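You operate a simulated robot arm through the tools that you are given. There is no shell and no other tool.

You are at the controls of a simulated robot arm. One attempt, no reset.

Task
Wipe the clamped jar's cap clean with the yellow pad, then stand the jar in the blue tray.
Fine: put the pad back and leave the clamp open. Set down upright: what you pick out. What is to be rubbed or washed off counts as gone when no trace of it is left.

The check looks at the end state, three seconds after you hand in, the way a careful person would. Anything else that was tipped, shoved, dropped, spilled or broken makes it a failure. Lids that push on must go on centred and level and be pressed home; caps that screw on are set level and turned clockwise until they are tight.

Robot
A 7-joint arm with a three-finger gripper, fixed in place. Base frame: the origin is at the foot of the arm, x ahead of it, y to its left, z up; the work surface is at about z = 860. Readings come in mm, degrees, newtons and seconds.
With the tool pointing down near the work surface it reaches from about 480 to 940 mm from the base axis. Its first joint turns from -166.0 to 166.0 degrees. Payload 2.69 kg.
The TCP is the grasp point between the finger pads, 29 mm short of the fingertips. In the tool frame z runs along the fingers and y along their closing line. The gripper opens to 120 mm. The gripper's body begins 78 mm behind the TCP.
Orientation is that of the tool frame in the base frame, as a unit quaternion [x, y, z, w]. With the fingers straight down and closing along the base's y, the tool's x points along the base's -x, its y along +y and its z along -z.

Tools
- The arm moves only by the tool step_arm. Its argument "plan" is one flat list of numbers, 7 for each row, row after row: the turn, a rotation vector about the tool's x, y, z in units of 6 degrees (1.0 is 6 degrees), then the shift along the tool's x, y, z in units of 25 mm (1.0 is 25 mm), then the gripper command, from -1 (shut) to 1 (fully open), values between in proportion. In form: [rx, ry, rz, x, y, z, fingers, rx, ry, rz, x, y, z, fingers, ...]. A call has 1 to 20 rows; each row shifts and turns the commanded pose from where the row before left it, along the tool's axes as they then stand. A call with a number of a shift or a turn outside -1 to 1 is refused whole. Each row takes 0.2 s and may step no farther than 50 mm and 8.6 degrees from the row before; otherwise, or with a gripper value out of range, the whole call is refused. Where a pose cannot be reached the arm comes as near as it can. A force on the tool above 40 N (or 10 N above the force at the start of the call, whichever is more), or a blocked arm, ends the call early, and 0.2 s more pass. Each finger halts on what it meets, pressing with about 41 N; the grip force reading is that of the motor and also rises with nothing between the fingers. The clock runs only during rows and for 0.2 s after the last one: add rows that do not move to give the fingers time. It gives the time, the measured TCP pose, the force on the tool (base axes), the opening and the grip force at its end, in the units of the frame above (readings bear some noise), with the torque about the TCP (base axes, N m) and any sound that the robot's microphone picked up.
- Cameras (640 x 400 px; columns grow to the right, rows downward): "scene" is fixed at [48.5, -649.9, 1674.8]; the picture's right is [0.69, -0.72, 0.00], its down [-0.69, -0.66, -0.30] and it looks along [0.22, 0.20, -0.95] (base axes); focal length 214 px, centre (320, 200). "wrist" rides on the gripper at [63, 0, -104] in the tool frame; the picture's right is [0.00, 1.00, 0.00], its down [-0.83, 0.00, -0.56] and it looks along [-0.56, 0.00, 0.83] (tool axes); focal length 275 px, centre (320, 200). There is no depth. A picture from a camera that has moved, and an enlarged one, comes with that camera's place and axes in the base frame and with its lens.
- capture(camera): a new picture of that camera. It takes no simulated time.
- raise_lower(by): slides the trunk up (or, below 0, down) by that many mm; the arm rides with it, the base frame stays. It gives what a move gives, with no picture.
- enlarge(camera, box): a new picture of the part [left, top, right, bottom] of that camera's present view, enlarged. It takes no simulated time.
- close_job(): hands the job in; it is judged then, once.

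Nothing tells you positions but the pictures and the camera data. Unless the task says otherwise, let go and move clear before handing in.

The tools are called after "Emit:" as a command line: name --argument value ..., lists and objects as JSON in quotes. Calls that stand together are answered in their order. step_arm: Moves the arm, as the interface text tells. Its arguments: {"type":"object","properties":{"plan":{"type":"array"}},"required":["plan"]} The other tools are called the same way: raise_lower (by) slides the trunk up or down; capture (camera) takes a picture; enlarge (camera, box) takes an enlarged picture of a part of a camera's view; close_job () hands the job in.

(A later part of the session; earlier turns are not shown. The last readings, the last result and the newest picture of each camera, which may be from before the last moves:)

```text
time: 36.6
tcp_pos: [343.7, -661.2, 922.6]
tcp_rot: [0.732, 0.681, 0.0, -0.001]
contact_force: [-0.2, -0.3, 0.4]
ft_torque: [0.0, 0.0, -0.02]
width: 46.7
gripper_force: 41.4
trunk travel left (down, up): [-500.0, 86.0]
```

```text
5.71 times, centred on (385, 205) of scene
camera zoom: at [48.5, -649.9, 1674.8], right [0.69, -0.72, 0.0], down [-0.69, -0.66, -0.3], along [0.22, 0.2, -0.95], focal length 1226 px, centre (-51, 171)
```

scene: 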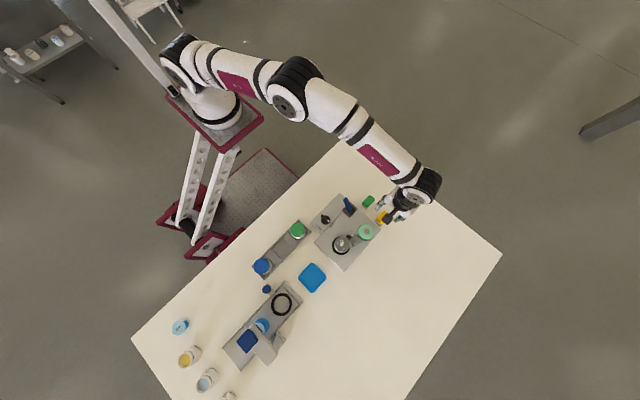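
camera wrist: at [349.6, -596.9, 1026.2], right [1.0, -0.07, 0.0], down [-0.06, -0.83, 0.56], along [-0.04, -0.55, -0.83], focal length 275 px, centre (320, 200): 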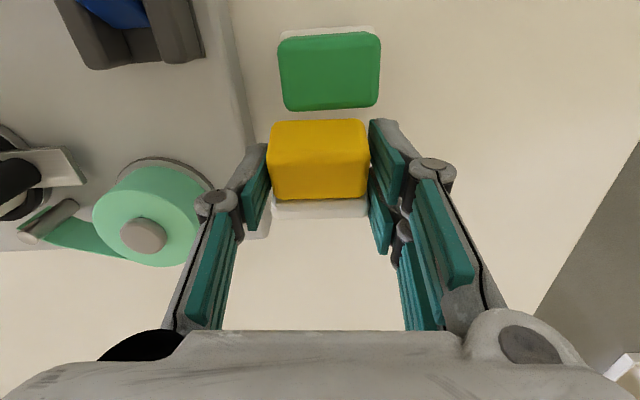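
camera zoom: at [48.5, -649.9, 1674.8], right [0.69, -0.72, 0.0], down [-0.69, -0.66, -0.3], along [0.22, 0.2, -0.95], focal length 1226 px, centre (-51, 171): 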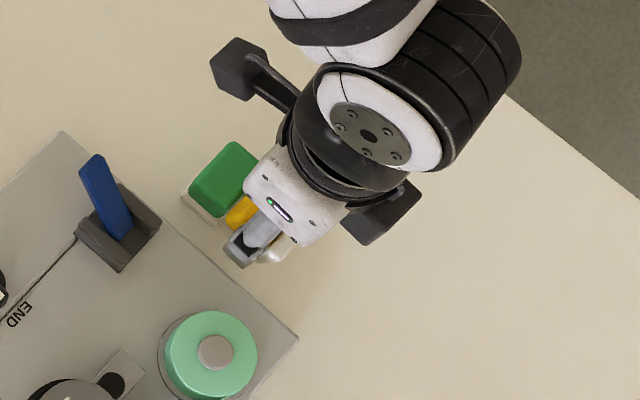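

The pad is held firmly this time. I'll raise it, move to open table at about x 440, and yaw so that the white face points back toward the robot, ready to be tilted down.

Emit:
step_arm --plan '[0, 0, 0, 0, 0, -0.8, -1, 0, 0, 0, 0, 0, -0.95, -1, 0, 0, 0, 0, 0, -0.95, -1, 0, 0, 0, 0, 0, -0.95, -1, 0, 0, 0, 0, 0, -0.95, -1, 0, 0, 0, 0, 0.95, 0, -1, 0, 0, 0, 0, 0.95, 0, -1, 0, 0, 0, 0, 0.95, 0, -1, 0, 0, 0, 0, 0.95, 0, -1, 0, 0, 0, 0, 0, 0, -1]'

Emit:
step_arm --plan '[0, 0, -0.99, 0, 0, 0, -1, 0, 0, -0.99, 0, 0, 0, -1, 0, 0, -0.99, 0, 0, 0, -1, 0, 0, -0.99, 0, 0, 0, -1, 0, 0, -0.99, 0, 0, 0, -1, 0, 0, -0.99, 0, 0, 0, -1, 0, 0, -0.99, 0, 0, 0, -1, 0, 0, -0.99, 0, 0, 0, -1, 0, 0, -0.99, 0, 0, 0, -1, 0, 0, -0.99, 0, 0, 0, -1, 0, 0, -0.99, 0, 0, 0, -1, 0, 0, -0.99, 0, 0, 0, -1, 0, 0, -0.99, 0, 0, 0, -1, 0, 0, -0.99, 0, 0, 0, -1, 0, 0, -0.99, 0, 0, 0, -1, 0, 0, -0.99, 0, 0, 0, -1]'

Emit:
step_arm --plan '[0, 0, -0.99, 0, 0, 0, -1, 0, 0, -0.99, 0, 0, 0, -1, 0, 0, -0.99, 0, 0, 0, -1, 0, 0, -0.99, 0, 0, 0, -1, 0, 0, -0.99, 0, 0, 0, -1, 0, 0, -0.99, 0, 0, 0, -1, 0, 0, -0.99, 0, 0, 0, -1, 0, 0, -0.99, 0, 0, 0, -1, 0, 0, -0.99, 0, 0, 0, -1, 0, 0, -0.99, 0, 0, 0, -1, 0, 0, -0.99, 0, 0, 0, -1, 0, 0, -0.99, 0, 0, 0, -1, 0, 0, -0.99, 0, 0, 0, -1, 0, 0, -0.99, 0, 0, 0, -1, 0, 0, -0.99, 0, 0, 0, -1, 0, 0, 0, 0, 0, 0, -1]'

Emit:
capture --camera "wrist"

Emit:
capture --camera "scene"

```text
time: 38.8
tcp_pos: [439.7, -666.9, 1037.8]
tcp_rot: [0.732, 0.681, 0.0, 0.0]
contact_force: [0.2, 0.6, -0.2]
ft_torque: [-0.02, -0.02, 0.01]
width: 46.5
gripper_force: 41.0
trunk travel left (down, up): [-500.0, 86.0]
```

```text
time: 42.2
tcp_pos: [439.3, -667.5, 1039.6]
tcp_rot: [-0.008, 1.0, -0.001, -0.001]
contact_force: [0.6, 0.6, -0.3]
ft_torque: [-0.02, -0.01, 0.02]
width: 46.5
gripper_force: 41.1
trunk travel left (down, up): [-500.0, 86.0]
```

```text
time: 45.6
tcp_pos: [438.9, -666.9, 1037.2]
tcp_rot: [0.707, -0.707, 0.001, 0.0]
contact_force: [-0.8, 1.0, 0.3]
ft_torque: [-0.01, 0.01, 0.01]
width: 46.9
gripper_force: 40.8
trunk travel left (down, up): [-500.0, 86.0]
```

```text
taken
camera wrist: at [440.6, -729.1, 1141.7], right [-1.0, -0.01, 0.0], down [0.0, 0.83, 0.56], along [0.0, 0.56, -0.83], focal length 275 px, centre (320, 200)
```

wrist: 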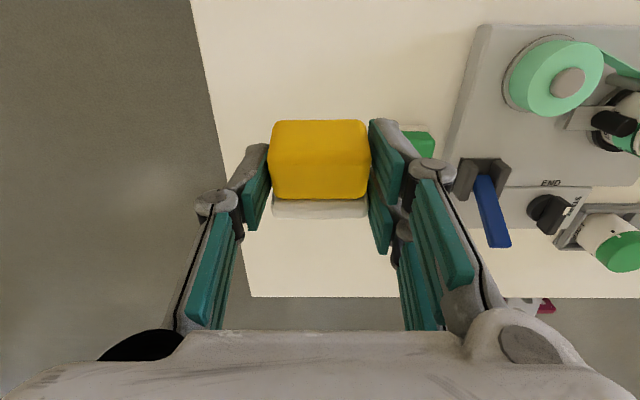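

```text
taken
```

scene: 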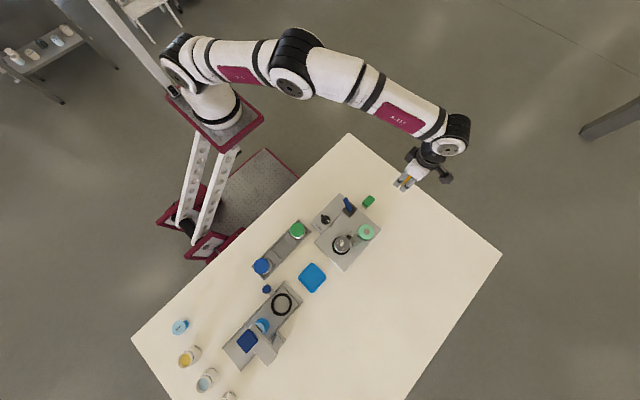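

White now faces +y (toward the robot). I'll tilt the hand back about 72° so the white face turns down.

Emit:
step_arm --plan '[0, 1, 0, 0, 0, 0, -1, 0, 1, 0, 0, 0, 0, -1, 0, 1, 0, 0, 0, 0, -1, 0, 1, 0, 0, 0, 0, -1, 0, 1, 0, 0, 0, 0, -1, 0, 1, 0, 0, 0, 0, -1, 0, 1, 0, 0, 0, 0, -1, 0, 1, 0, 0, 0, 0, -1, 0, 1, 0, 0, 0, 0, -1, 0, 1, 0, 0, 0, 0, -1, 0, 1, 0, 0, 0, 0, -1, 0, 1, 0, 0, 0, 0, -1, 0, 0, 0, 0, 0, 0, -1]'

Emit:
capture --camera "scene"

Emit:
capture --camera "wrist"

```text
time: 48.4
tcp_pos: [440.4, -666.2, 1038.1]
tcp_rot: [-0.571, 0.572, -0.416, -0.416]
contact_force: [0.8, 0.9, -0.9]
ft_torque: [0.01, -0.01, -0.01]
width: 46.5
gripper_force: 40.9
trunk travel left (down, up): [-500.0, 86.0]
```

```text
taken
```

scene: 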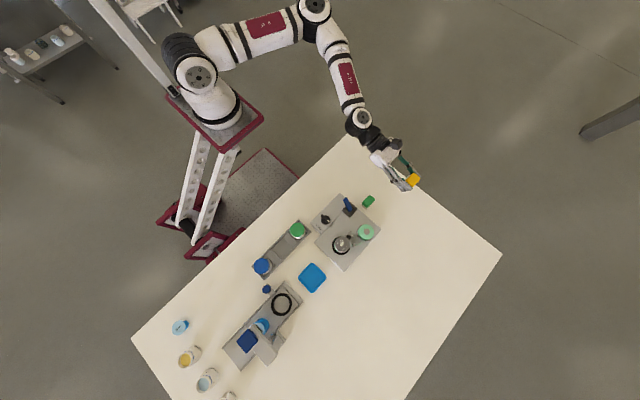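

```text
taken
camera wrist: at [440.7, -585.7, 1130.2], right [-1.0, 0.0, 0.0], down [0.0, 0.78, -0.62], along [0.0, -0.62, -0.78], focal length 275 px, centre (320, 200)
```

wrist: 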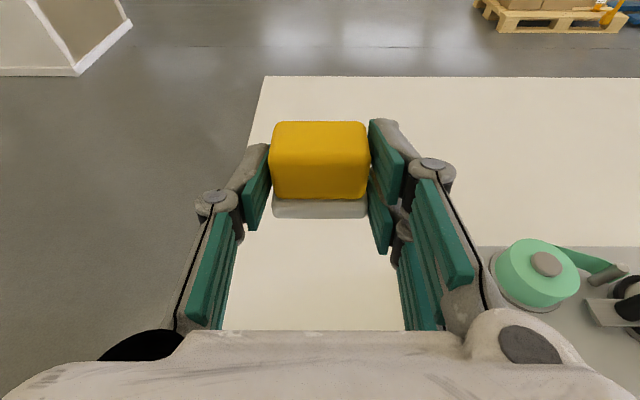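

The tilt worked; white is now nearly down. I'll ease back to 66° for table clearance under the wrist and lower the pad toward the table.

Emit:
step_arm --plan '[0, -1, 0, 0, 0, 0, -1, 0, 0, 0, -0.9135, 0, 0.4067, -1, 0, 0, 0, -0.9135, 0, 0.4067, -1, 0, 0, 0, -0.9135, 0, 0.4067, -1, 0, 0, 0, -0.9135, 0, 0.4067, -1, 0, 0, 0, -0.8, 0, 0.356, -1, 0, 0, 0, 0, 0, 0, -1]'

Emit:
capture --camera "wrist"

Emit:
enlarge --camera "scene" --box '[340, 90, 460, 210]'

```text
time: 50.0
tcp_pos: [439.8, -667.0, 913.9]
tcp_rot: [0.593, -0.593, 0.385, 0.385]
contact_force: [0.5, -0.3, -0.3]
ft_torque: [0.02, -0.02, 0.01]
width: 46.5
gripper_force: 41.1
trunk travel left (down, up): [-500.0, 86.0]
```

```text
taken
camera wrist: at [440.6, -596.2, 1014.1], right [-1.0, 0.0, 0.0], down [0.0, 0.85, -0.53], along [0.0, -0.53, -0.85], focal length 275 px, centre (320, 200)
```

wrist: 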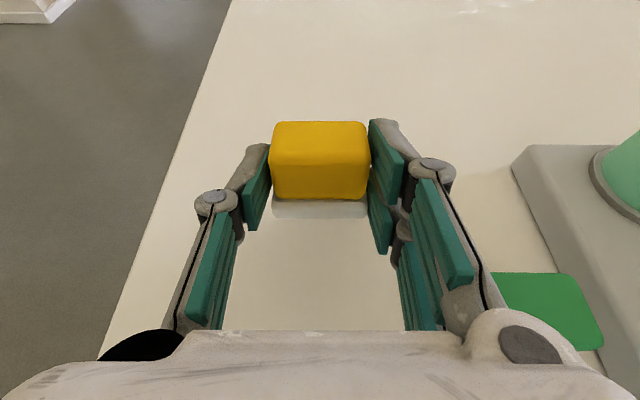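

```text
3.33 times, centred on (400, 150) of scene
camera zoom: at [48.5, -649.9, 1674.8], right [0.69, -0.72, 0.0], down [-0.69, -0.66, -0.3], along [0.22, 0.2, -0.95], focal length 715 px, centre (53, 367)
```

zoom: 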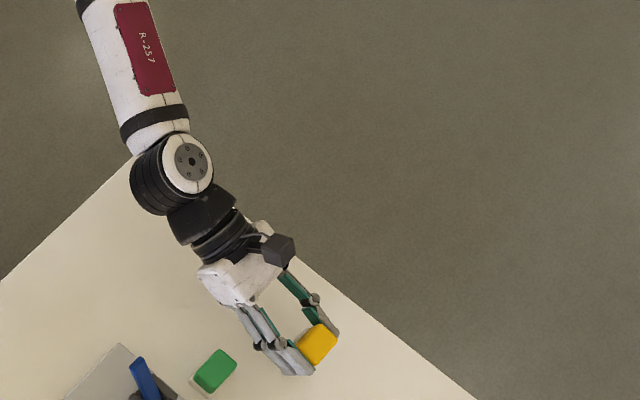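

Still clear of everything. I'll lower in small steps until the white edge just touches.

Emit:
step_arm --plan '[0, 0, 0, -0.3, 0, 0.134, -1, 0, 0, 0, -0.3, 0, 0.134, -1, 0, 0, 0, 0, 0, 0, -1]'

Emit:
step_arm --plan '[0, 0, 0, -0.11, 0, 0.049, -1, 0, 0, 0, 0, 0, 0, -1]'

Emit:
enlarge --camera "wrist" --box '[220, 90, 420, 250]'

```text
time: 50.8
tcp_pos: [439.9, -666.4, 898.7]
tcp_rot: [-0.593, 0.593, -0.385, -0.386]
contact_force: [-0.6, 0.9, -1.0]
ft_torque: [0.01, -0.01, -0.01]
width: 46.5
gripper_force: 40.8
trunk travel left (down, up): [-500.0, 86.0]
```

```text
time: 51.4
tcp_pos: [440.1, -668.0, 896.3]
tcp_rot: [0.593, -0.593, 0.386, 0.385]
contact_force: [0.4, 0.1, -0.2]
ft_torque: [0.02, -0.01, 0.03]
width: 46.8
gripper_force: 40.9
trunk travel left (down, up): [-500.0, 86.0]
```

```text
2.50 times, centred on (320, 170) of wrist
camera zoom: at [440.5, -596.6, 996.0], right [-1.0, 0.0, 0.0], down [0.0, 0.85, -0.53], along [0.0, -0.53, -0.85], focal length 688 px, centre (320, 275)
```

zoom: 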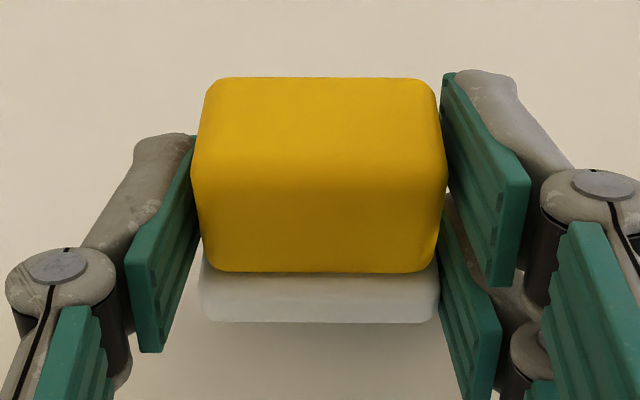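

No contact yet. Continuing down in 2 mm steps.

Emit:
step_arm --plan '[0, 0, 0, -0.073, 0, 0.033, -1, 0, 0, 0, 0, 0, 0, -1]'

Emit:
step_arm --plan '[0, 0, 0, -0.073, 0, 0.033, -1, 0, 0, 0, 0, 0, 0, -1]'

```text
time: 52.0
tcp_pos: [440.3, -667.3, 894.9]
tcp_rot: [0.594, -0.593, 0.385, 0.385]
contact_force: [0.2, -0.8, -0.6]
ft_torque: [-0.01, 0.01, 0.01]
width: 46.7
gripper_force: 41.1
trunk travel left (down, up): [-500.0, 86.0]
```

```text
time: 52.6
tcp_pos: [439.9, -666.8, 891.8]
tcp_rot: [-0.593, 0.593, -0.385, -0.386]
contact_force: [0.0, 0.1, 0.3]
ft_torque: [0.02, 0.0, -0.01]
width: 47.1
gripper_force: 41.1
trunk travel left (down, up): [-500.0, 86.0]
```

Emit:
step_arm --plan '[0, 0, 0, -0.055, 0, 0.025, -1, 0, 0, 0, 0, 0, 0, -1]'

Emit:
step_arm --plan '[0, 0, 0, -0.055, 0, 0.025, -1, 0, 0, 0, 0, 0, 0, -1]'

```text
time: 53.2
tcp_pos: [440.2, -666.5, 890.9]
tcp_rot: [0.593, -0.593, 0.385, 0.385]
contact_force: [0.7, 0.0, 0.1]
ft_torque: [0.01, -0.01, 0.02]
width: 46.5
gripper_force: 40.8
trunk travel left (down, up): [-500.0, 86.0]
```

```text
time: 53.8
tcp_pos: [440.1, -667.1, 891.6]
tcp_rot: [0.593, -0.592, 0.386, 0.386]
contact_force: [-0.2, 2.9, 8.6]
ft_torque: [-0.06, 0.23, -0.11]
width: 46.7
gripper_force: 40.8
trunk travel left (down, up): [-500.0, 86.0]
```

Touched down with 8.6 N. I'll back off 1 mm and open the fingers so the pad settles upright.

Emit:
step_arm --plan '[0, 0, 0, 0.037, 0, -0.016, -1, 0, 0, 0, 0, 0, 0, 0.2, 0, 0, 0, 0, 0, 0, 0.2, 0, 0, 0, 0, 0, 0, 0.2, 0, 0, 0, 0, 0, 0, 0.2]'

Emit:
enlarge --camera "wrist" --box '[180, 60, 460, 260]'

Emit:
enlarge --camera "scene" --box '[370, 150, 440, 210]'

```text
time: 55.0
tcp_pos: [439.0, -666.5, 891.0]
tcp_rot: [-0.593, 0.593, -0.385, -0.386]
contact_force: [-0.1, 0.9, 0.4]
ft_torque: [0.02, -0.01, 0.0]
width: 71.9
gripper_force: 0.0
trunk travel left (down, up): [-500.0, 86.0]
```

```text
2.00 times, centred on (320, 160) of wrist
camera zoom: at [440.2, -596.3, 990.4], right [-1.0, 0.0, 0.0], down [0.0, 0.85, -0.53], along [0.0, -0.53, -0.85], focal length 551 px, centre (320, 280)
```

zoom: 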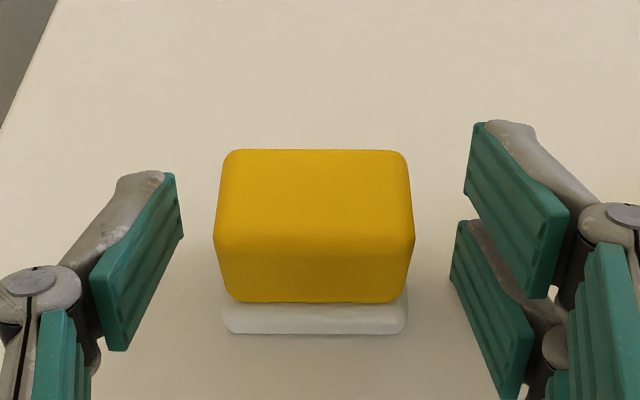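

```text
6.67 times, centred on (405, 180) of scene
camera zoom: at [48.5, -649.9, 1674.8], right [0.69, -0.72, 0.0], down [-0.69, -0.66, -0.3], along [0.22, 0.2, -0.95], focal length 1430 px, centre (-247, 333)
```

zoom: 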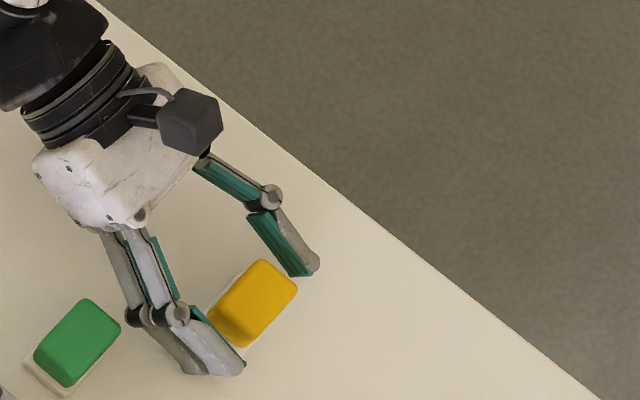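

The pad now stands upright on the open table at about (440, -677). Its yellow part tapers upward (which is why the shallow grip failed), so next I'll grip it vertically, low on the white slab's straight sides. First I back the hand out and level it.

Emit:
step_arm --plan '[0, 0, 0, 0, 0, -0.6, 0.2, 0, 0, 0, 0, 0, -1, 0.2, 0, 0, 0, 0, 0, -1, 0.2, 0, 0, 0, 0.9135, 0, -0.4067, 0.2, 0, 0, 0, 0.9135, 0, -0.4067, 0.2, 0, 0, 0, 0.9135, 0, -0.4067, 0.2, 0, -1, 0, 0, 0, 0, 0.2, 0, -1, 0, 0, 0, 0, 0.2, 0, -1, 0, 0, 0, 0, 0.2, 0, -1, 0, 0, 0, 0, 0.2, 0, -1, 0, 0, 0, 0, 0.2, 0, -1, 0, 0, 0, 0, 0.2, 0, -1, 0, 0, 0, 0, 0.2, 0, -1, 0, 0, 0, 0, 0.2, 0, -1, 0, 0, 0, 0, 0.2, 0, -1, 0, 0, 0, 0, 0.2, 0, -1, 0, 0, 0, 0, 0.2, 0, 0, 0, 0, 0, 0, 0.2]'

Emit:
capture --camera "wrist"

Emit:
enlarge --camera "scene" --box '[340, 150, 440, 230]'

```text
time: 58.8
tcp_pos: [438.0, -607.0, 992.2]
tcp_rot: [-0.707, 0.707, 0.001, 0.001]
contact_force: [0.3, -0.2, 0.1]
ft_torque: [0.0, 0.01, 0.02]
width: 72.0
gripper_force: 0.1
trunk travel left (down, up): [-500.0, 86.0]
```

```text
taken
camera wrist: at [440.1, -669.2, 1096.1], right [-1.0, 0.0, 0.0], down [0.0, 0.83, 0.56], along [0.0, 0.56, -0.83], focal length 275 px, centre (320, 200)
```

wrist: 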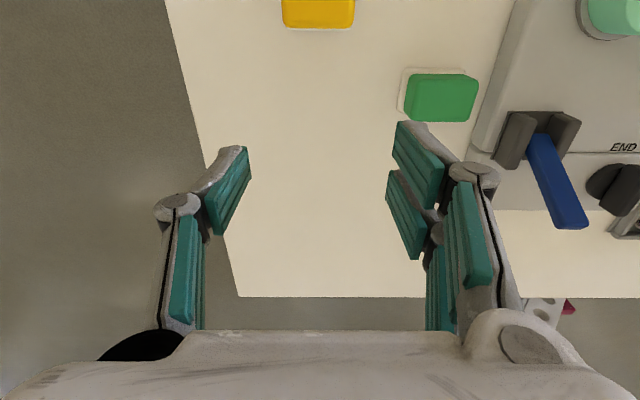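

```text
5.00 times, centred on (390, 190) of scene
camera zoom: at [48.5, -649.9, 1674.8], right [0.69, -0.72, 0.0], down [-0.69, -0.66, -0.3], along [0.22, 0.2, -0.95], focal length 1072 px, centre (-30, 250)
```

zoom: 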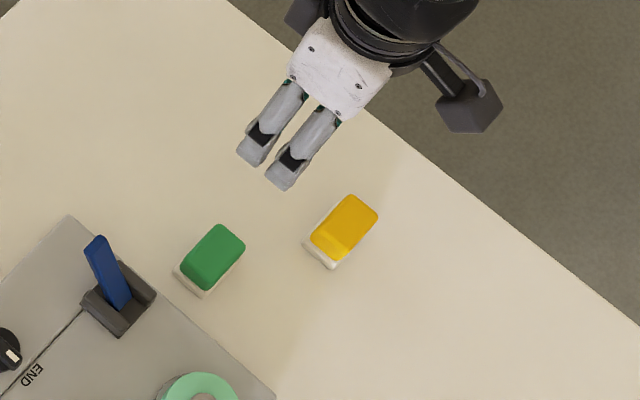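

The pad stands alone and upright. I'll look straight down on it to get its exact centre and yaw.

Emit:
step_arm --plan '[0, 0, 0, 0.9, 0, -0.5, 0.2, 0, 0, 0, 0.9, 0, -0.5, 0.2, 0, 0, 0, 0.9, 0, 0, 0.2, 0, 0.944, 0, 0, 0, 0, 0.2, 0, 0.944, 0, 0, 0, 0, 0.2, 0, 0.944, 0, 0, 0, 0, 0.2, 0, 0.944, 0, 0, 0, 0, 0.2, 0, 0.944, 0, 0, 0, 0, 0.2, 0, 0.944, 0, 0, 0, 0, 0.2, 0, 0, 0, 0, 0, 0, 0.2]'

Emit:
enlarge --camera "wrist" --box '[240, 120, 400, 245]'

```text
time: 61.0
tcp_pos: [439.9, -675.5, 1018.4]
tcp_rot: [0.677, -0.676, 0.207, 0.206]
contact_force: [0.0, -0.8, -0.1]
ft_torque: [-0.03, 0.0, -0.01]
width: 71.8
gripper_force: 0.0
trunk travel left (down, up): [-500.0, 86.0]
```

```text
3.20 times, centred on (320, 182) of wrist
camera zoom: at [440.5, -668.3, 1138.8], right [-1.0, 0.0, 0.0], down [0.0, 1.0, 0.0], along [0.0, 0.0, -1.0], focal length 881 px, centre (320, 256)
```

zoom: 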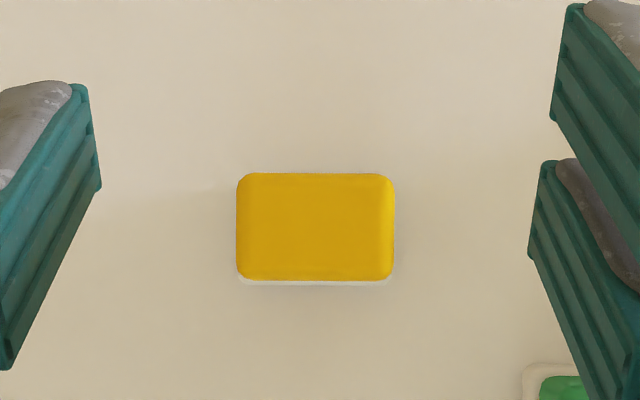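

Pad centre is (441.7, -676.4), square to the axes. Levelling the hand and descending around it.

Emit:
step_arm --plan '[0, -0.944, 0, 0, 0, 0, 0, 0, -0.944, 0, 0, 0, 0, 0, 0, -0.944, 0, 0, 0, 0, 0, 0, -0.944, 0, 0, 0, 0, 0, 0, -0.944, 0, 0, 0, 0, 0, 0, -0.944, 0, 0, 0, 0, 0, 0, 0, 0, 0.06, -0.06, 0.9, 0, 0, 0, 0, 0, 0, 0.9, 0, 0, 0, 0, 0, 0, 0.9, 0, 0, 0, 0, 0, 0, 0.9, 0, 0, 0, 0, 0, 0, 0.7, 0, 0, 0, 0, 0, 0, 0, 0]'

Emit:
enlarge --camera "wrist" --box '[200, 80, 440, 260]'

```text
time: 63.6
tcp_pos: [440.4, -676.8, 910.1]
tcp_rot: [-0.707, 0.707, 0.0, 0.0]
contact_force: [0.2, 0.2, 0.0]
ft_torque: [0.0, -0.01, 0.02]
width: 60.2
gripper_force: 0.0
trunk travel left (down, up): [-500.0, 86.0]
```

```text
2.22 times, centred on (320, 170) of wrist
camera zoom: at [441.9, -738.9, 1013.1], right [-1.0, -0.01, 0.0], down [0.0, 0.83, 0.56], along [0.0, 0.56, -0.83], focal length 612 px, centre (320, 267)
```

zoom: 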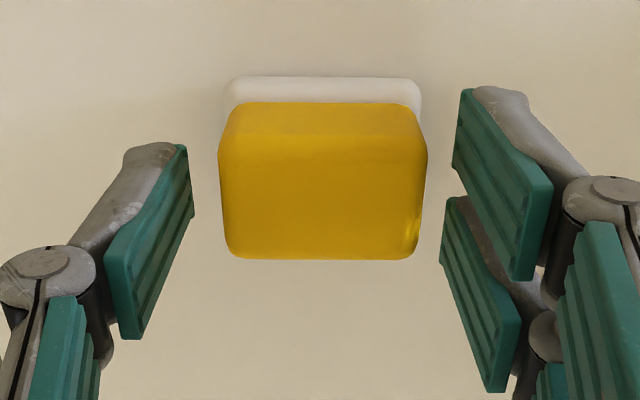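

Centred. Going down the last 15 mm to put the tips at about z 865, then closing.

Emit:
step_arm --plan '[0, 0, 0, 0, 0, 0.4, 0, 0, 0, 0, 0, 0, 0.2, 0, 0, 0, 0, 0, 0, 0, 0, 0, 0, 0, 0, 0, 0, -0.15, 0, 0, 0, 0, 0, 0, -0.25, 0, 0, 0, 0, 0, 0, -1, 0, 0, 0, 0, 0, 0, -1, 0, 0, 0, 0, 0, 0, -1]'

Emit:
enlarge --camera "wrist" --box '[200, 80, 440, 260]'

```text
time: 65.4
tcp_pos: [442.3, -677.1, 893.6]
tcp_rot: [0.707, -0.707, 0.0, 0.0]
contact_force: [-0.2, 0.2, 1.2]
ft_torque: [-0.01, 0.02, 0.03]
width: 47.0
gripper_force: 41.2
trunk travel left (down, up): [-500.0, 86.0]
```

```text
2.22 times, centred on (320, 170) of wrist
camera zoom: at [442.3, -738.7, 998.1], right [-1.0, 0.0, 0.0], down [0.0, 0.83, 0.56], along [0.0, 0.56, -0.83], focal length 612 px, centre (320, 267)
```

zoom: 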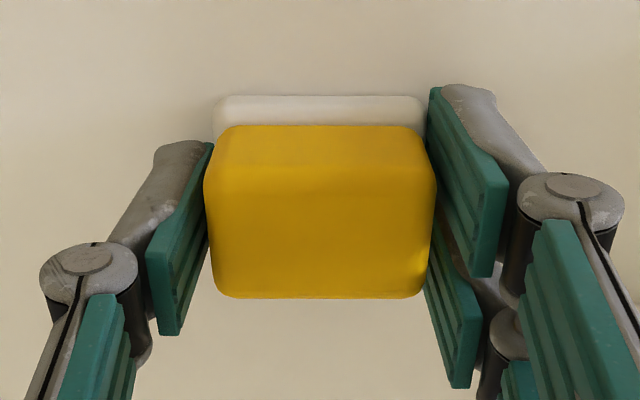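

Gripped at 47.0 mm on the slab. I'll lift gently a few mm and check before going on.

Emit:
step_arm --plan '[0, 0, 0, 0, 0, -0.1, -1, 0, 0, 0, 0, 0, -0.2, -1, 0, 0, 0, 0, 0, -0.3, -1, 0, 0, 0, 0, 0, 0, -1]'

Emit:
enlarge --camera "wrist" --box '[200, 80, 440, 260]'

```text
time: 66.4
tcp_pos: [441.8, -676.4, 910.5]
tcp_rot: [-0.707, 0.708, 0.0, 0.001]
contact_force: [1.0, -0.7, -0.2]
ft_torque: [0.03, 0.02, 0.02]
width: 47.0
gripper_force: 41.2
trunk travel left (down, up): [-500.0, 86.0]
```

```text
2.22 times, centred on (320, 170) of wrist
camera zoom: at [442.6, -738.8, 1013.5], right [-1.0, -0.01, 0.0], down [0.0, 0.83, 0.56], along [0.0, 0.56, -0.83], focal length 612 px, centre (320, 267)
```

zoom: 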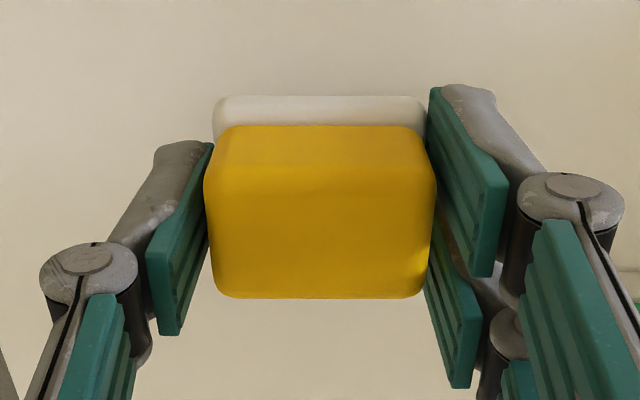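

Solid hold. I'll raise it and carry it over the cap.

Emit:
step_arm --plan '[0, 0, 0, 0, 0, -0.8, -1, 0, 0, 0, 0, 0, -1, -1, 0, 0, 0, 0, 0, -1, -1, 0, 0, 0, 0, 0, -1, -1, 0, 0, 0, 0, 0, -1, -1, 0, 0, 0, -0.072, 0.953, 0, -1, 0, 0, 0, -0.072, 0.953, 0, -1, 0, 0, 0, -0.072, 0.953, 0, -1, 0, 0, 0, -0.072, 0.953, 0, -1, 0, 0, 0, -0.072, 0.953, 0, -1, 0, 0, 0, -0.072, 0.953, 0, -1, 0, 0, 0, -0.072, 0.953, 0, -1, 0, 0, 0, -0.072, 0.953, 0, -1, 0, 0, 0, -0.072, 0.953, 0, -1, 0, 0, 0, -0.072, 0.953, 0, -1, 0, 0, 0, -0.072, 0.953, 0, -1, 0, 0, 0, -0.072, 0.953, 0, -1, 0, 0, 0, 0, 0, 0, -1]'

Emit:
capture --camera "wrist"

Emit:
capture --camera "scene"

```text
time: 70.2
tcp_pos: [155.2, -654.8, 1030.5]
tcp_rot: [0.707, -0.707, 0.0, 0.001]
contact_force: [0.7, 0.2, 0.4]
ft_torque: [-0.02, 0.0, -0.05]
width: 47.1
gripper_force: 41.1
trunk travel left (down, up): [-500.0, 86.0]
```

```text
taken
camera wrist: at [157.1, -717.8, 1133.9], right [-1.0, -0.01, 0.0], down [0.0, 0.83, 0.56], along [0.0, 0.56, -0.83], focal length 275 px, centre (320, 200)
```

wrist: 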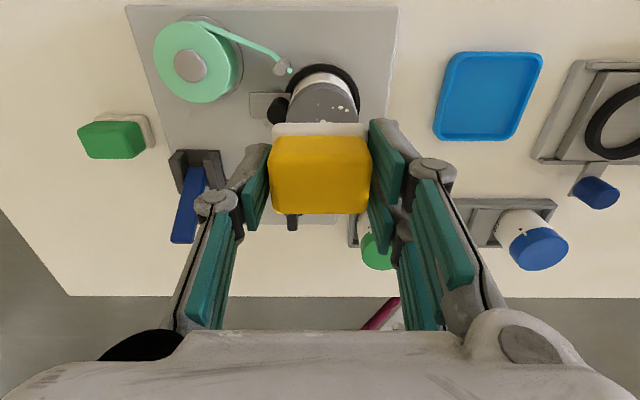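

```text
taken
```

scene: 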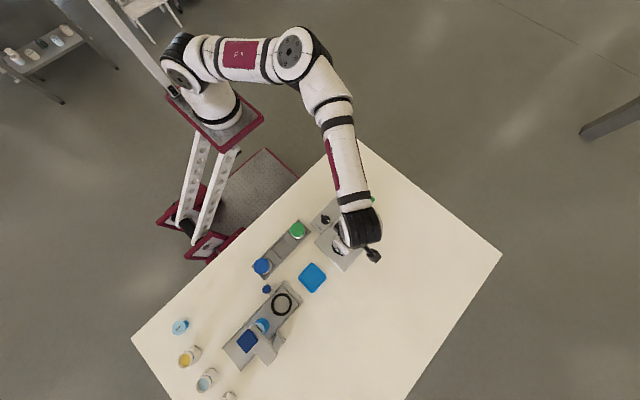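

The pad hovers over the cap, grip unchanged. I'll lower to just above the cap, then approach in small steps.

Emit:
step_arm --plan '[0, 0, 0, 0, 0, 0.6, -1, 0, 0, 0, 0, 0, 0.6, -1, 0, 0, 0, 0, 0, 0.4, -1, 0, 0, 0, 0, 0, 0, -1]'

Emit:
capture --camera "wrist"

Emit:
step_arm --plan '[0, 0, 0, 0, 0, 0.12, -1, 0, 0, 0, 0, 0, 0, -1]'

Emit:
step_arm --plan '[0, 0, 0, 0, 0, 0.1, -1, 0, 0, 0, 0, 0, 0, -1]'

```text
time: 71.2
tcp_pos: [155.4, -655.5, 989.0]
tcp_rot: [-0.707, 0.707, 0.0, 0.0]
contact_force: [1.1, -0.3, -0.1]
ft_torque: [-0.01, -0.02, 0.04]
width: 47.2
gripper_force: 40.6
trunk travel left (down, up): [-500.0, 86.0]
```

```text
taken
camera wrist: at [156.5, -717.5, 1093.2], right [-1.0, 0.0, 0.0], down [0.0, 0.83, 0.56], along [0.0, 0.56, -0.83], focal length 275 px, centre (320, 200)
```

wrist: 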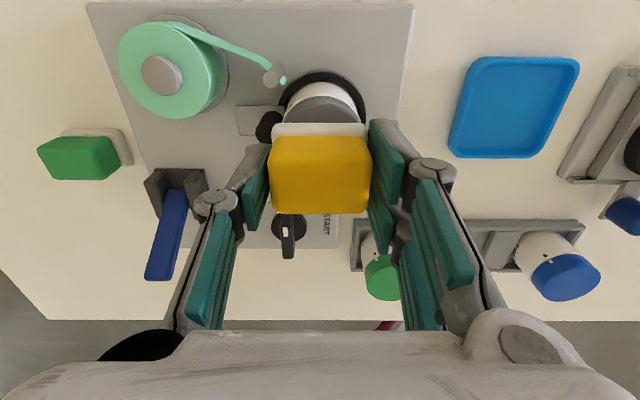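

```text
time: 71.8
tcp_pos: [156.0, -655.8, 986.4]
tcp_rot: [0.707, -0.707, -0.001, 0.0]
contact_force: [-0.9, 0.3, -0.7]
ft_torque: [0.0, -0.02, 0.01]
width: 46.7
gripper_force: 41.2
trunk travel left (down, up): [-500.0, 86.0]
```

```text
time: 72.4
tcp_pos: [156.5, -655.7, 984.2]
tcp_rot: [0.707, -0.707, 0.0, 0.0]
contact_force: [-0.8, 0.2, -1.1]
ft_torque: [-0.01, -0.03, -0.01]
width: 47.1
gripper_force: 41.5
trunk travel left (down, up): [-500.0, 86.0]
```

Emit:
step_arm --plan '[0, 0, 0, 0, 0, 0.1, -1, 0, 0, 0, 0, 0, 0, -1]'

Emit:
step_arm --plan '[0, 0, 0, 0, 0, 0.08, -1, 0, 0, 0, 0, 0, 0, -1]'

Emit:
step_arm --plan '[0, 0, 0, 0, 0, 0.08, -1, 0, 0, 0, 0, 0, 0, -1]'

```text
time: 73.0
tcp_pos: [156.1, -655.1, 981.3]
tcp_rot: [-0.707, 0.707, -0.001, 0.0]
contact_force: [0.1, 0.9, 0.0]
ft_torque: [0.01, 0.0, 0.02]
width: 46.9
gripper_force: 41.2
trunk travel left (down, up): [-500.0, 86.0]
```

```text
time: 73.6
tcp_pos: [156.5, -655.5, 981.3]
tcp_rot: [0.708, -0.706, 0.001, 0.0]
contact_force: [1.5, 4.6, 16.7]
ft_torque: [0.21, -0.13, -0.02]
width: 46.9
gripper_force: 40.5
trunk travel left (down, up): [-500.0, 86.0]
```

```text
time: 74.2
tcp_pos: [155.3, -656.3, 980.7]
tcp_rot: [0.708, -0.706, 0.001, 0.002]
contact_force: [2.8, 2.1, 39.7]
ft_torque: [0.21, -0.21, 0.01]
width: 47.3
gripper_force: 41.2
trunk travel left (down, up): [-500.0, 86.0]
```

Contact with the cap, a bit firm at 40 N; I'll back off about 2.5 mm to roughly 12 N and rub in both directions over the whole cap.

Emit:
step_arm --plan '[0, 0, 0, 0, 0, -0.1, -1, 0, 0, 0, 0.3, 0, 0, -1, 0, 0, 0, -0.3, 0, 0, -1, 0, 0, 0, -0.3, 0, 0, -1, 0, 0, 0, 0.3, 0, 0, -1, 0, 0, 0, 0, 0.35, 0, -1, 0, 0, 0, 0, -0.35, 0, -1, 0, 0, 0, 0, -0.35, 0, -1, 0, 0, 0, 0, 0.35, 0, -1]'

Emit:
capture --camera "wrist"

```text
time: 76.2
tcp_pos: [158.5, -654.4, 981.6]
tcp_rot: [0.708, -0.706, 0.002, 0.0]
contact_force: [6.0, 2.2, 22.4]
ft_torque: [0.03, 0.06, -0.06]
width: 46.8
gripper_force: 40.6
trunk travel left (down, up): [-500.0, 86.0]
```

```text
taken
camera wrist: at [158.9, -716.9, 1084.3], right [-1.0, -0.01, 0.0], down [-0.01, 0.83, 0.55], along [0.0, 0.55, -0.83], focal length 275 px, centre (320, 200)
```

wrist: 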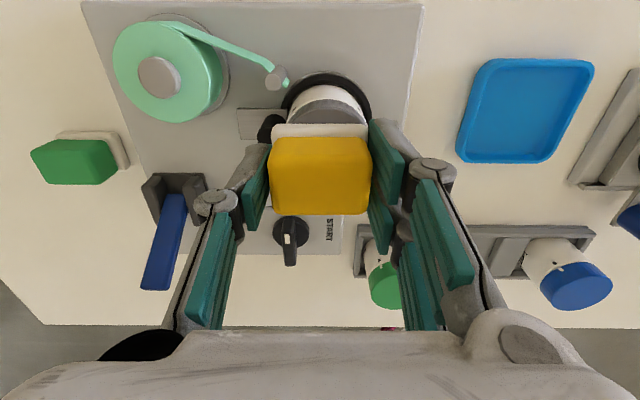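

Grip is steady at about 20 N. I'll do a fuller set of rubbing strokes, then lift to inspect.

Emit:
step_arm --plan '[0, 0, 0, 0, 0, -0.03, -1, 0, 0, 0, 0.4, 0.4, 0, -1, 0, 0, 0, -0.4, 0, 0, -1, 0, 0, 0, -0.4, 0, 0, -1, 0, 0, 0, 0, -0.4, 0, -1, 0, 0, 0, 0.4, 0, 0, -1, 0, 0, 0, 0.4, 0, 0, -1, 0, 0, 0, 0, -0.4, 0, -1, 0, 0, 0, -0.4, 0, 0, -1, 0, 0, 0, -0.4, 0, 0, -1, 0, 0, 0, 0.4, 0.4, 0, -1, 0, 0, 0, 0, 0.4, 0, -1, 0, 0, 0, 0, -0.4, 0, -1, 0, 0, 0, 0, -0.4, 0, -1, 0, 0, 0, 0, 0.4, 0, -1]'

Emit:
step_arm --plan '[0, 0, 0, 0, 0, -0.5, -1, 0, 0, 0, 0, 0, -1, -1, 0, 0, 0, 0, 0, -1, -1, 0, 0, 0, 0, 0, -1, -1, 0, 0, 0, 0, 0, 0, -1]'

Emit:
capture --camera "wrist"

Emit:
enlarge --camera "scene" --box '[310, 200, 390, 270]'

```text
time: 79.4
tcp_pos: [156.6, -655.2, 980.9]
tcp_rot: [0.708, -0.707, 0.0, 0.001]
contact_force: [-0.8, 0.2, -0.6]
ft_torque: [-0.03, 0.02, -0.02]
width: 47.1
gripper_force: 41.1
trunk travel left (down, up): [-500.0, 86.0]
```

```text
time: 80.6
tcp_pos: [154.9, -653.8, 1069.6]
tcp_rot: [0.707, -0.707, 0.001, 0.0]
contact_force: [0.0, 0.0, -0.6]
ft_torque: [0.02, 0.0, -0.01]
width: 47.1
gripper_force: 40.7
trunk travel left (down, up): [-500.0, 86.0]
```

```text
taken
camera wrist: at [156.2, -716.2, 1174.0], right [-1.0, 0.0, 0.0], down [0.0, 0.83, 0.56], along [0.0, 0.56, -0.83], focal length 275 px, centre (320, 200)
```

wrist: 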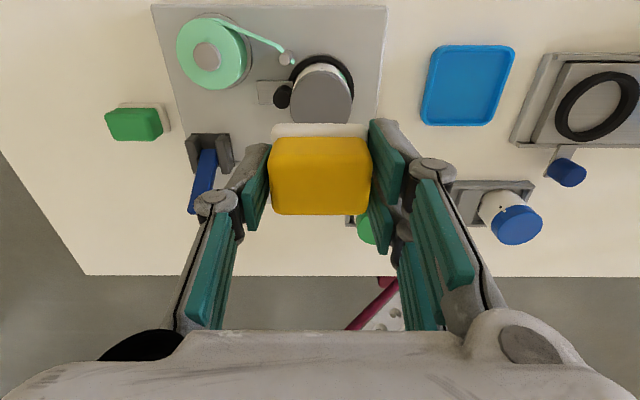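

```text
5.71 times, centred on (350, 235) of scene
camera zoom: at [48.5, -649.9, 1674.8], right [0.69, -0.72, 0.0], down [-0.69, -0.66, -0.3], along [0.22, 0.2, -0.95], focal length 1226 px, centre (149, 0)
```

zoom: 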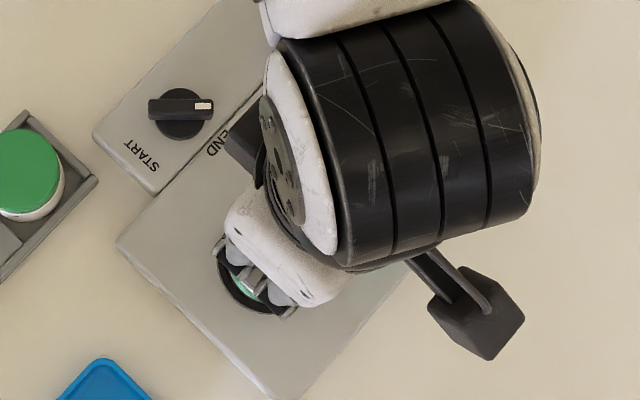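

The cap looks much cleaner, but the START/END knob seems turned compared with the start. I'll look closely at both before going on.

Emit:
enlarge --camera "scene" --box '[290, 180, 410, 280]'

Emit:
enlarge --camera "wrist" --box '[250, 40, 390, 130]'

```text
4.00 times, centred on (350, 230) of scene
camera zoom: at [48.5, -649.9, 1674.8], right [0.69, -0.72, 0.0], down [-0.69, -0.66, -0.3], along [0.22, 0.2, -0.95], focal length 858 px, centre (200, 80)
```

zoom: 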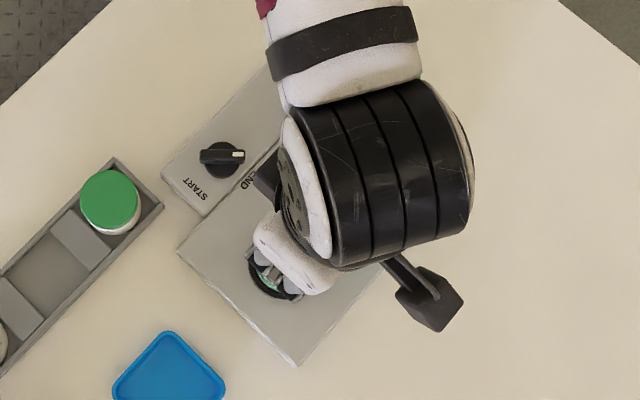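

```text
4.44 times, centred on (320, 85) of wrist
camera zoom: at [156.2, -716.2, 1174.0], right [-1.0, 0.0, 0.0], down [0.0, 0.83, 0.56], along [0.0, 0.56, -0.83], focal length 1224 px, centre (320, 711)
```

zoom: 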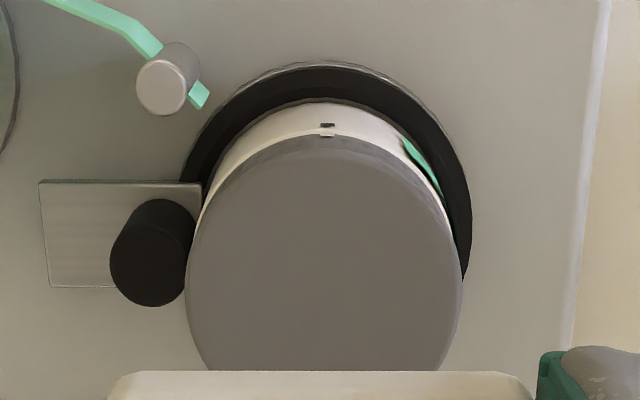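

The visible part of the cap is clean, but the knob has turned about 40° — it seems geared to the turntable, so my off-centre rubbing spun the jar. I'll shift the hand to see the whole cap and the knob.

Emit:
step_arm --plan '[0, 0, 0, -0.9, 0.6, -0.6, -1, 0, 0, 0, -0.9, 0.6, -0.6, -1, 0, 0, 0, -0.9, 0.6, -0.6, -1, 0, 0, 0, -0.9, 0.6, 0, -1, 0, 0, 0, 0, 0.6, 0, -1, 0, 0, 0, 0, 0.6, 0, -1, 0, 0, 0, 0, 0, 0, -1]'

Emit:
capture --camera "wrist"

Emit:
capture --camera "scene"

```text
time: 82.2
tcp_pos: [65.5, -564.5, 1113.1]
tcp_rot: [0.708, -0.706, -0.001, 0.0]
contact_force: [0.2, -0.1, -0.2]
ft_torque: [-0.02, -0.01, -0.01]
width: 47.1
gripper_force: 41.3
trunk travel left (down, up): [-500.0, 86.0]
```

```text
taken
camera wrist: at [65.5, -626.9, 1216.6], right [-1.0, -0.01, 0.0], down [0.0, 0.83, 0.56], along [0.0, 0.56, -0.83], focal length 275 px, centre (320, 200)
```

wrist: 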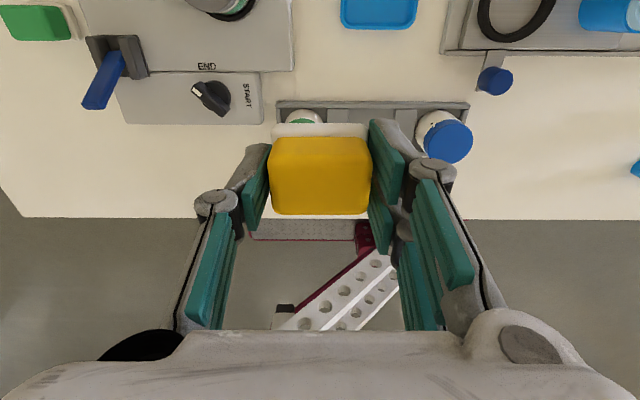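

```text
taken
```

scene: 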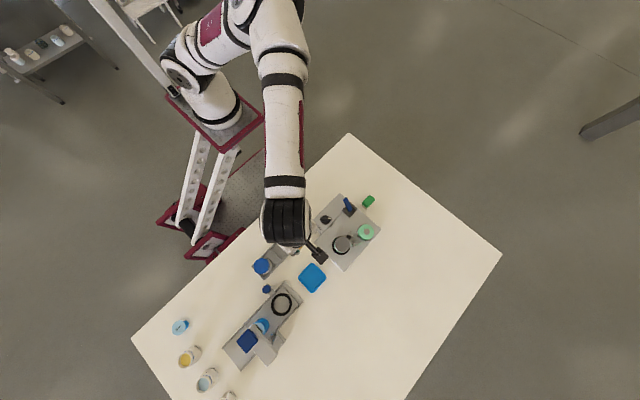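

Emit:
enlarge --camera "scene" --box '[300, 190, 390, 265]'

Emit:
enlarge --camera "scene" --box '[325, 230, 357, 258]'

Emit:
enlarge --camera "wrist" --box '[80, 20, 280, 140]'

```text
5.33 times, centred on (345, 228) of scene
camera zoom: at [48.5, -649.9, 1674.8], right [0.69, -0.72, 0.0], down [-0.69, -0.66, -0.3], along [0.22, 0.2, -0.95], focal length 1144 px, centre (187, 53)
```

zoom: 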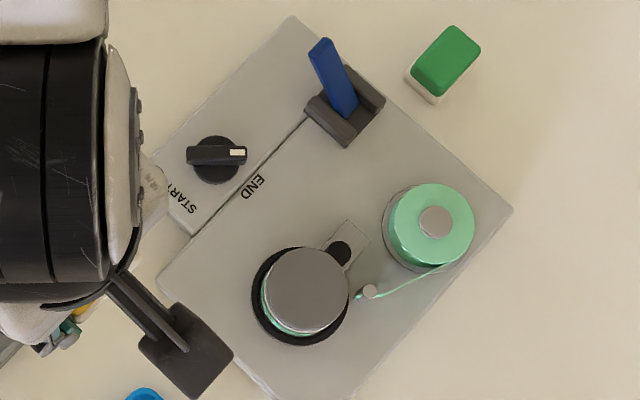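

```text
14.29 times, centred on (341, 244) of scene
camera zoom: at [48.5, -649.9, 1674.8], right [0.69, -0.72, 0.0], down [-0.69, -0.66, -0.3], along [0.22, 0.2, -0.95], focal length 3064 px, centre (20, -429)
```

zoom: 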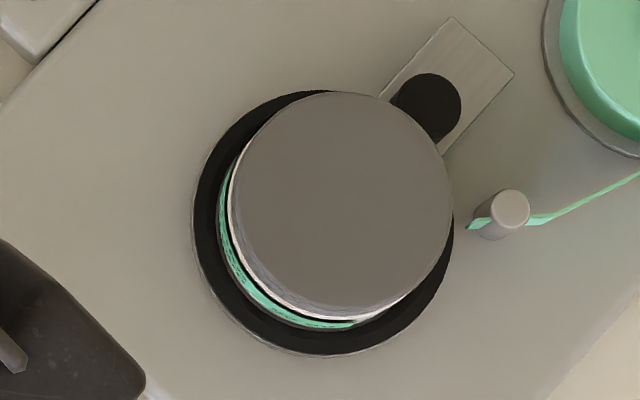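

```text
3.20 times, centred on (180, 80) of wrist
camera zoom: at [65.5, -626.9, 1216.6], right [-1.0, -0.01, 0.0], down [0.0, 0.83, 0.56], along [0.0, 0.56, -0.83], focal length 881 px, centre (768, 584)
```

zoom: 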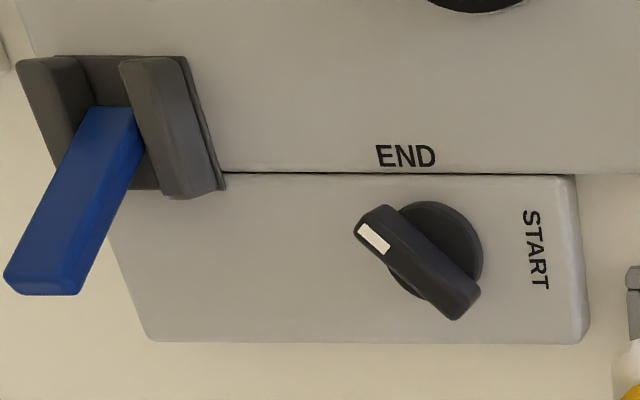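

The cap is spotless. The knob and jar turned together about 52° past END; I'll turn the knob back later. First I'll return the pad to its spot (about x 348 so the fingers clear the plate edge).

Emit:
step_arm --plan '[0, 0, 0, 0.449, -0.942, 0, -1, 0, 0, 0, 0.449, -0.942, 0, -1, 0, 0, 0, 0.449, -0.942, 0, -1, 0, 0, 0, 0.449, -0.942, 0.2, -1, 0, 0, 0, 0.449, -0.942, 0.2, -1, 0, 0, 0, 0.449, -0.942, 0.2, -1, 0, 0, 0, 0.449, -0.942, 0.2, -1, 0, 0, 0, 0.449, -0.942, 0.2, -1, 0, 0, 0, 0.449, -0.942, 0.4, -1, 0, 0, 0, 0.449, -0.942, 0.4, -1, 0, 0, 0, 0.449, -0.942, 0.6, -1, 0, 0, 0, 0.449, -0.942, 0.8, -1, 0, 0, 0, 0, 0, 0, -1]'

Emit:
capture --camera "wrist"

```text
time: 85.0
tcp_pos: [347.0, -699.1, 1033.4]
tcp_rot: [0.708, -0.706, 0.001, 0.0]
contact_force: [0.1, -0.6, -0.4]
ft_torque: [-0.02, 0.01, 0.05]
width: 47.2
gripper_force: 41.3
trunk travel left (down, up): [-500.0, 86.0]
```

```text
taken
camera wrist: at [347.7, -760.9, 1137.3], right [-1.0, 0.0, 0.0], down [0.0, 0.83, 0.56], along [0.0, 0.56, -0.83], focal length 275 px, centre (320, 200)
```

wrist: 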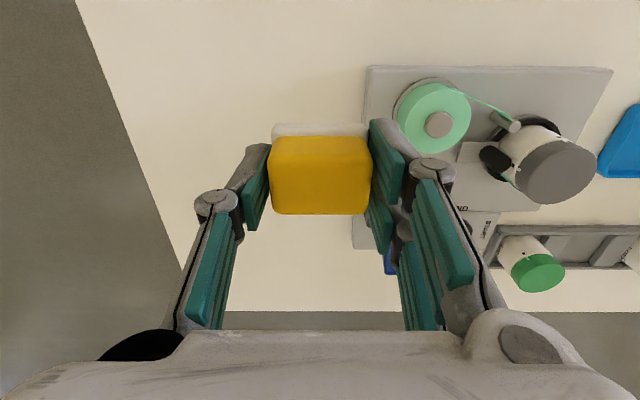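

Over the drop spot. Descending, then finishing in small steps until touch.

Emit:
step_arm --plan '[0, 0, 0, 0, -0.07, 0.8, -1, 0, 0, 0, 0, 0, 1, -1, 0, 0, 0, 0, 0, 1, -1, 0, 0, 0, 0, 0, 1, -1, 0, 0, 0, 0, 0, 0.8, -1, 0, 0, 0, 0, 0, 0.7, -1, 0, 0, 0, 0, 0, 0, -1]'

Emit:
capture --camera "wrist"

Emit:
step_arm --plan '[0, 0, 0, 0, 0, 0.1, -1, 0, 0, 0, 0, 0, 0, -1]'

```text
time: 86.6
tcp_pos: [348.7, -699.7, 899.5]
tcp_rot: [-0.707, 0.707, 0.0, 0.001]
contact_force: [0.0, 0.3, -0.5]
ft_torque: [-0.01, -0.01, 0.0]
width: 46.6
gripper_force: 40.8
trunk travel left (down, up): [-500.0, 86.0]
```

```text
taken
camera wrist: at [350.1, -761.4, 1004.3], right [-1.0, 0.0, 0.0], down [0.0, 0.83, 0.56], along [0.0, 0.56, -0.83], focal length 275 px, centre (320, 200)
```

wrist: 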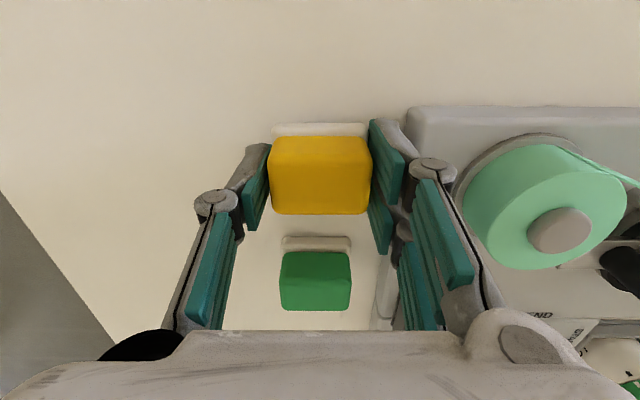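

```text
time: 87.2
tcp_pos: [350.9, -700.2, 898.7]
tcp_rot: [0.707, -0.707, 0.0, 0.0]
contact_force: [-0.9, 0.3, 0.3]
ft_torque: [-0.03, 0.01, 0.04]
width: 47.0
gripper_force: 41.3
trunk travel left (down, up): [-500.0, 86.0]
```

Emit:
step_arm --plan '[0, 0, 0, 0, 0, 0.08, -1, 0, 0, 0, 0, 0, 0, -1]'

Emit:
step_arm --plan '[0, 0, 0, 0, 0, 0.06, -1, 0, 0, 0, 0, 0, 0, -1]'

```text
time: 87.8
tcp_pos: [349.9, -699.7, 895.7]
tcp_rot: [0.708, -0.707, 0.0, 0.001]
contact_force: [-0.5, 0.6, 0.5]
ft_torque: [-0.04, 0.03, 0.01]
width: 47.2
gripper_force: 40.8
trunk travel left (down, up): [-500.0, 86.0]
```

```text
time: 88.4
tcp_pos: [349.2, -699.9, 895.2]
tcp_rot: [0.708, -0.707, 0.0, 0.0]
contact_force: [-0.5, -0.3, 0.2]
ft_torque: [0.02, -0.01, 0.01]
width: 47.0
gripper_force: 41.4
trunk travel left (down, up): [-500.0, 86.0]
```

Emit:
step_arm --plan '[0, 0, 0, 0, 0, 0.05, -1, 0, 0, 0, 0, 0, 0, -1]'

```text
time: 89.0
tcp_pos: [349.3, -698.8, 893.7]
tcp_rot: [0.708, -0.707, 0.001, 0.0]
contact_force: [0.0, 0.1, 0.2]
ft_torque: [0.02, -0.03, 0.0]
width: 47.2
gripper_force: 40.6
trunk travel left (down, up): [-500.0, 86.0]
```

Emit:
step_arm --plan '[0, 0, 0, 0, 0, 0.04, -1, 0, 0, 0, 0, 0, 0, -1]'

```text
time: 89.6
tcp_pos: [348.8, -698.8, 894.2]
tcp_rot: [0.708, -0.707, 0.0, 0.0]
contact_force: [0.1, -0.6, 3.4]
ft_torque: [-0.05, 0.09, 0.04]
width: 47.2
gripper_force: 41.4
trunk travel left (down, up): [-500.0, 86.0]
```

The pad is touching the table. Opening just enough to clear it, then rising straight up.

Emit:
step_arm --plan '[0, 0, 0, 0, 0, 0, -0.15, 0, 0, 0, 0, 0, 0, -0.07, 0, 0, 0, 0, 0, 0, -0.07, 0, 0, 0, 0, 0, -0.3, -0.07, 0, 0, 0, 0, 0, -0.6, -0.07, 0, 0, 0, 0, 0, -1, -0.07, 0, 0, 0, 0, 0, -1, -0.07, 0, 0, 0, 0, 0, -1, -0.07, 0, 0, 0, 0, 0, -1, -0.07, 0, 0, 0, 0, 0, -1, -0.07, 0, 0, 0, 0, 0, 0, -0.07]'

Emit:
capture --camera "wrist"

Emit:
enlarge --camera "scene" --box '[330, 170, 430, 250]'

```text
time: 92.0
tcp_pos: [350.7, -699.4, 1040.9]
tcp_rot: [-0.707, 0.708, 0.0, 0.0]
contact_force: [-0.8, 0.2, 0.6]
ft_torque: [0.02, 0.03, 0.01]
width: 55.7
gripper_force: 0.0
trunk travel left (down, up): [-500.0, 86.0]
```

```text
taken
camera wrist: at [351.0, -761.6, 1145.2], right [-1.0, 0.0, 0.0], down [0.0, 0.83, 0.56], along [0.0, 0.56, -0.83], focal length 275 px, centre (320, 200)
```

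wrist: 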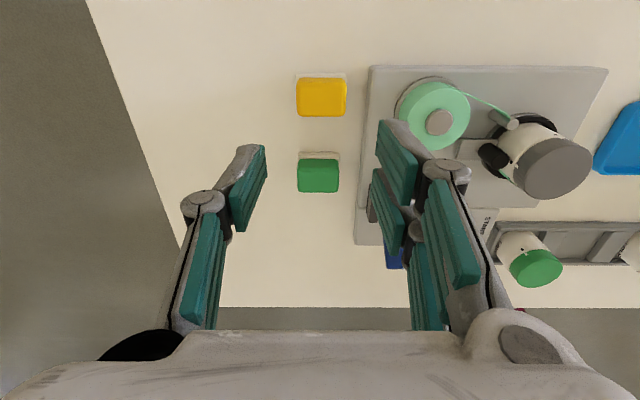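

```text
5.00 times, centred on (380, 210) of scene
camera zoom: at [48.5, -649.9, 1674.8], right [0.69, -0.72, 0.0], down [-0.69, -0.66, -0.3], along [0.22, 0.2, -0.95], focal length 1072 px, centre (20, 150)
```

zoom: 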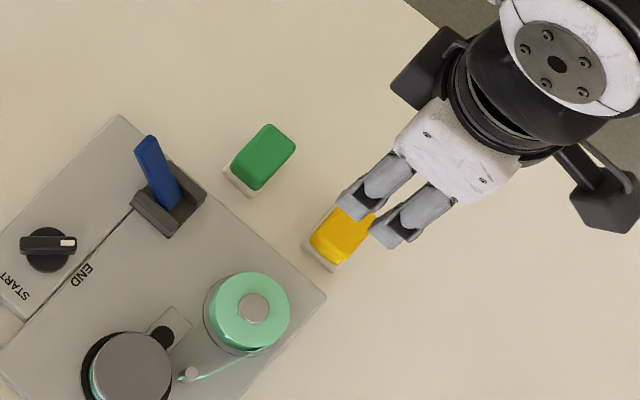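

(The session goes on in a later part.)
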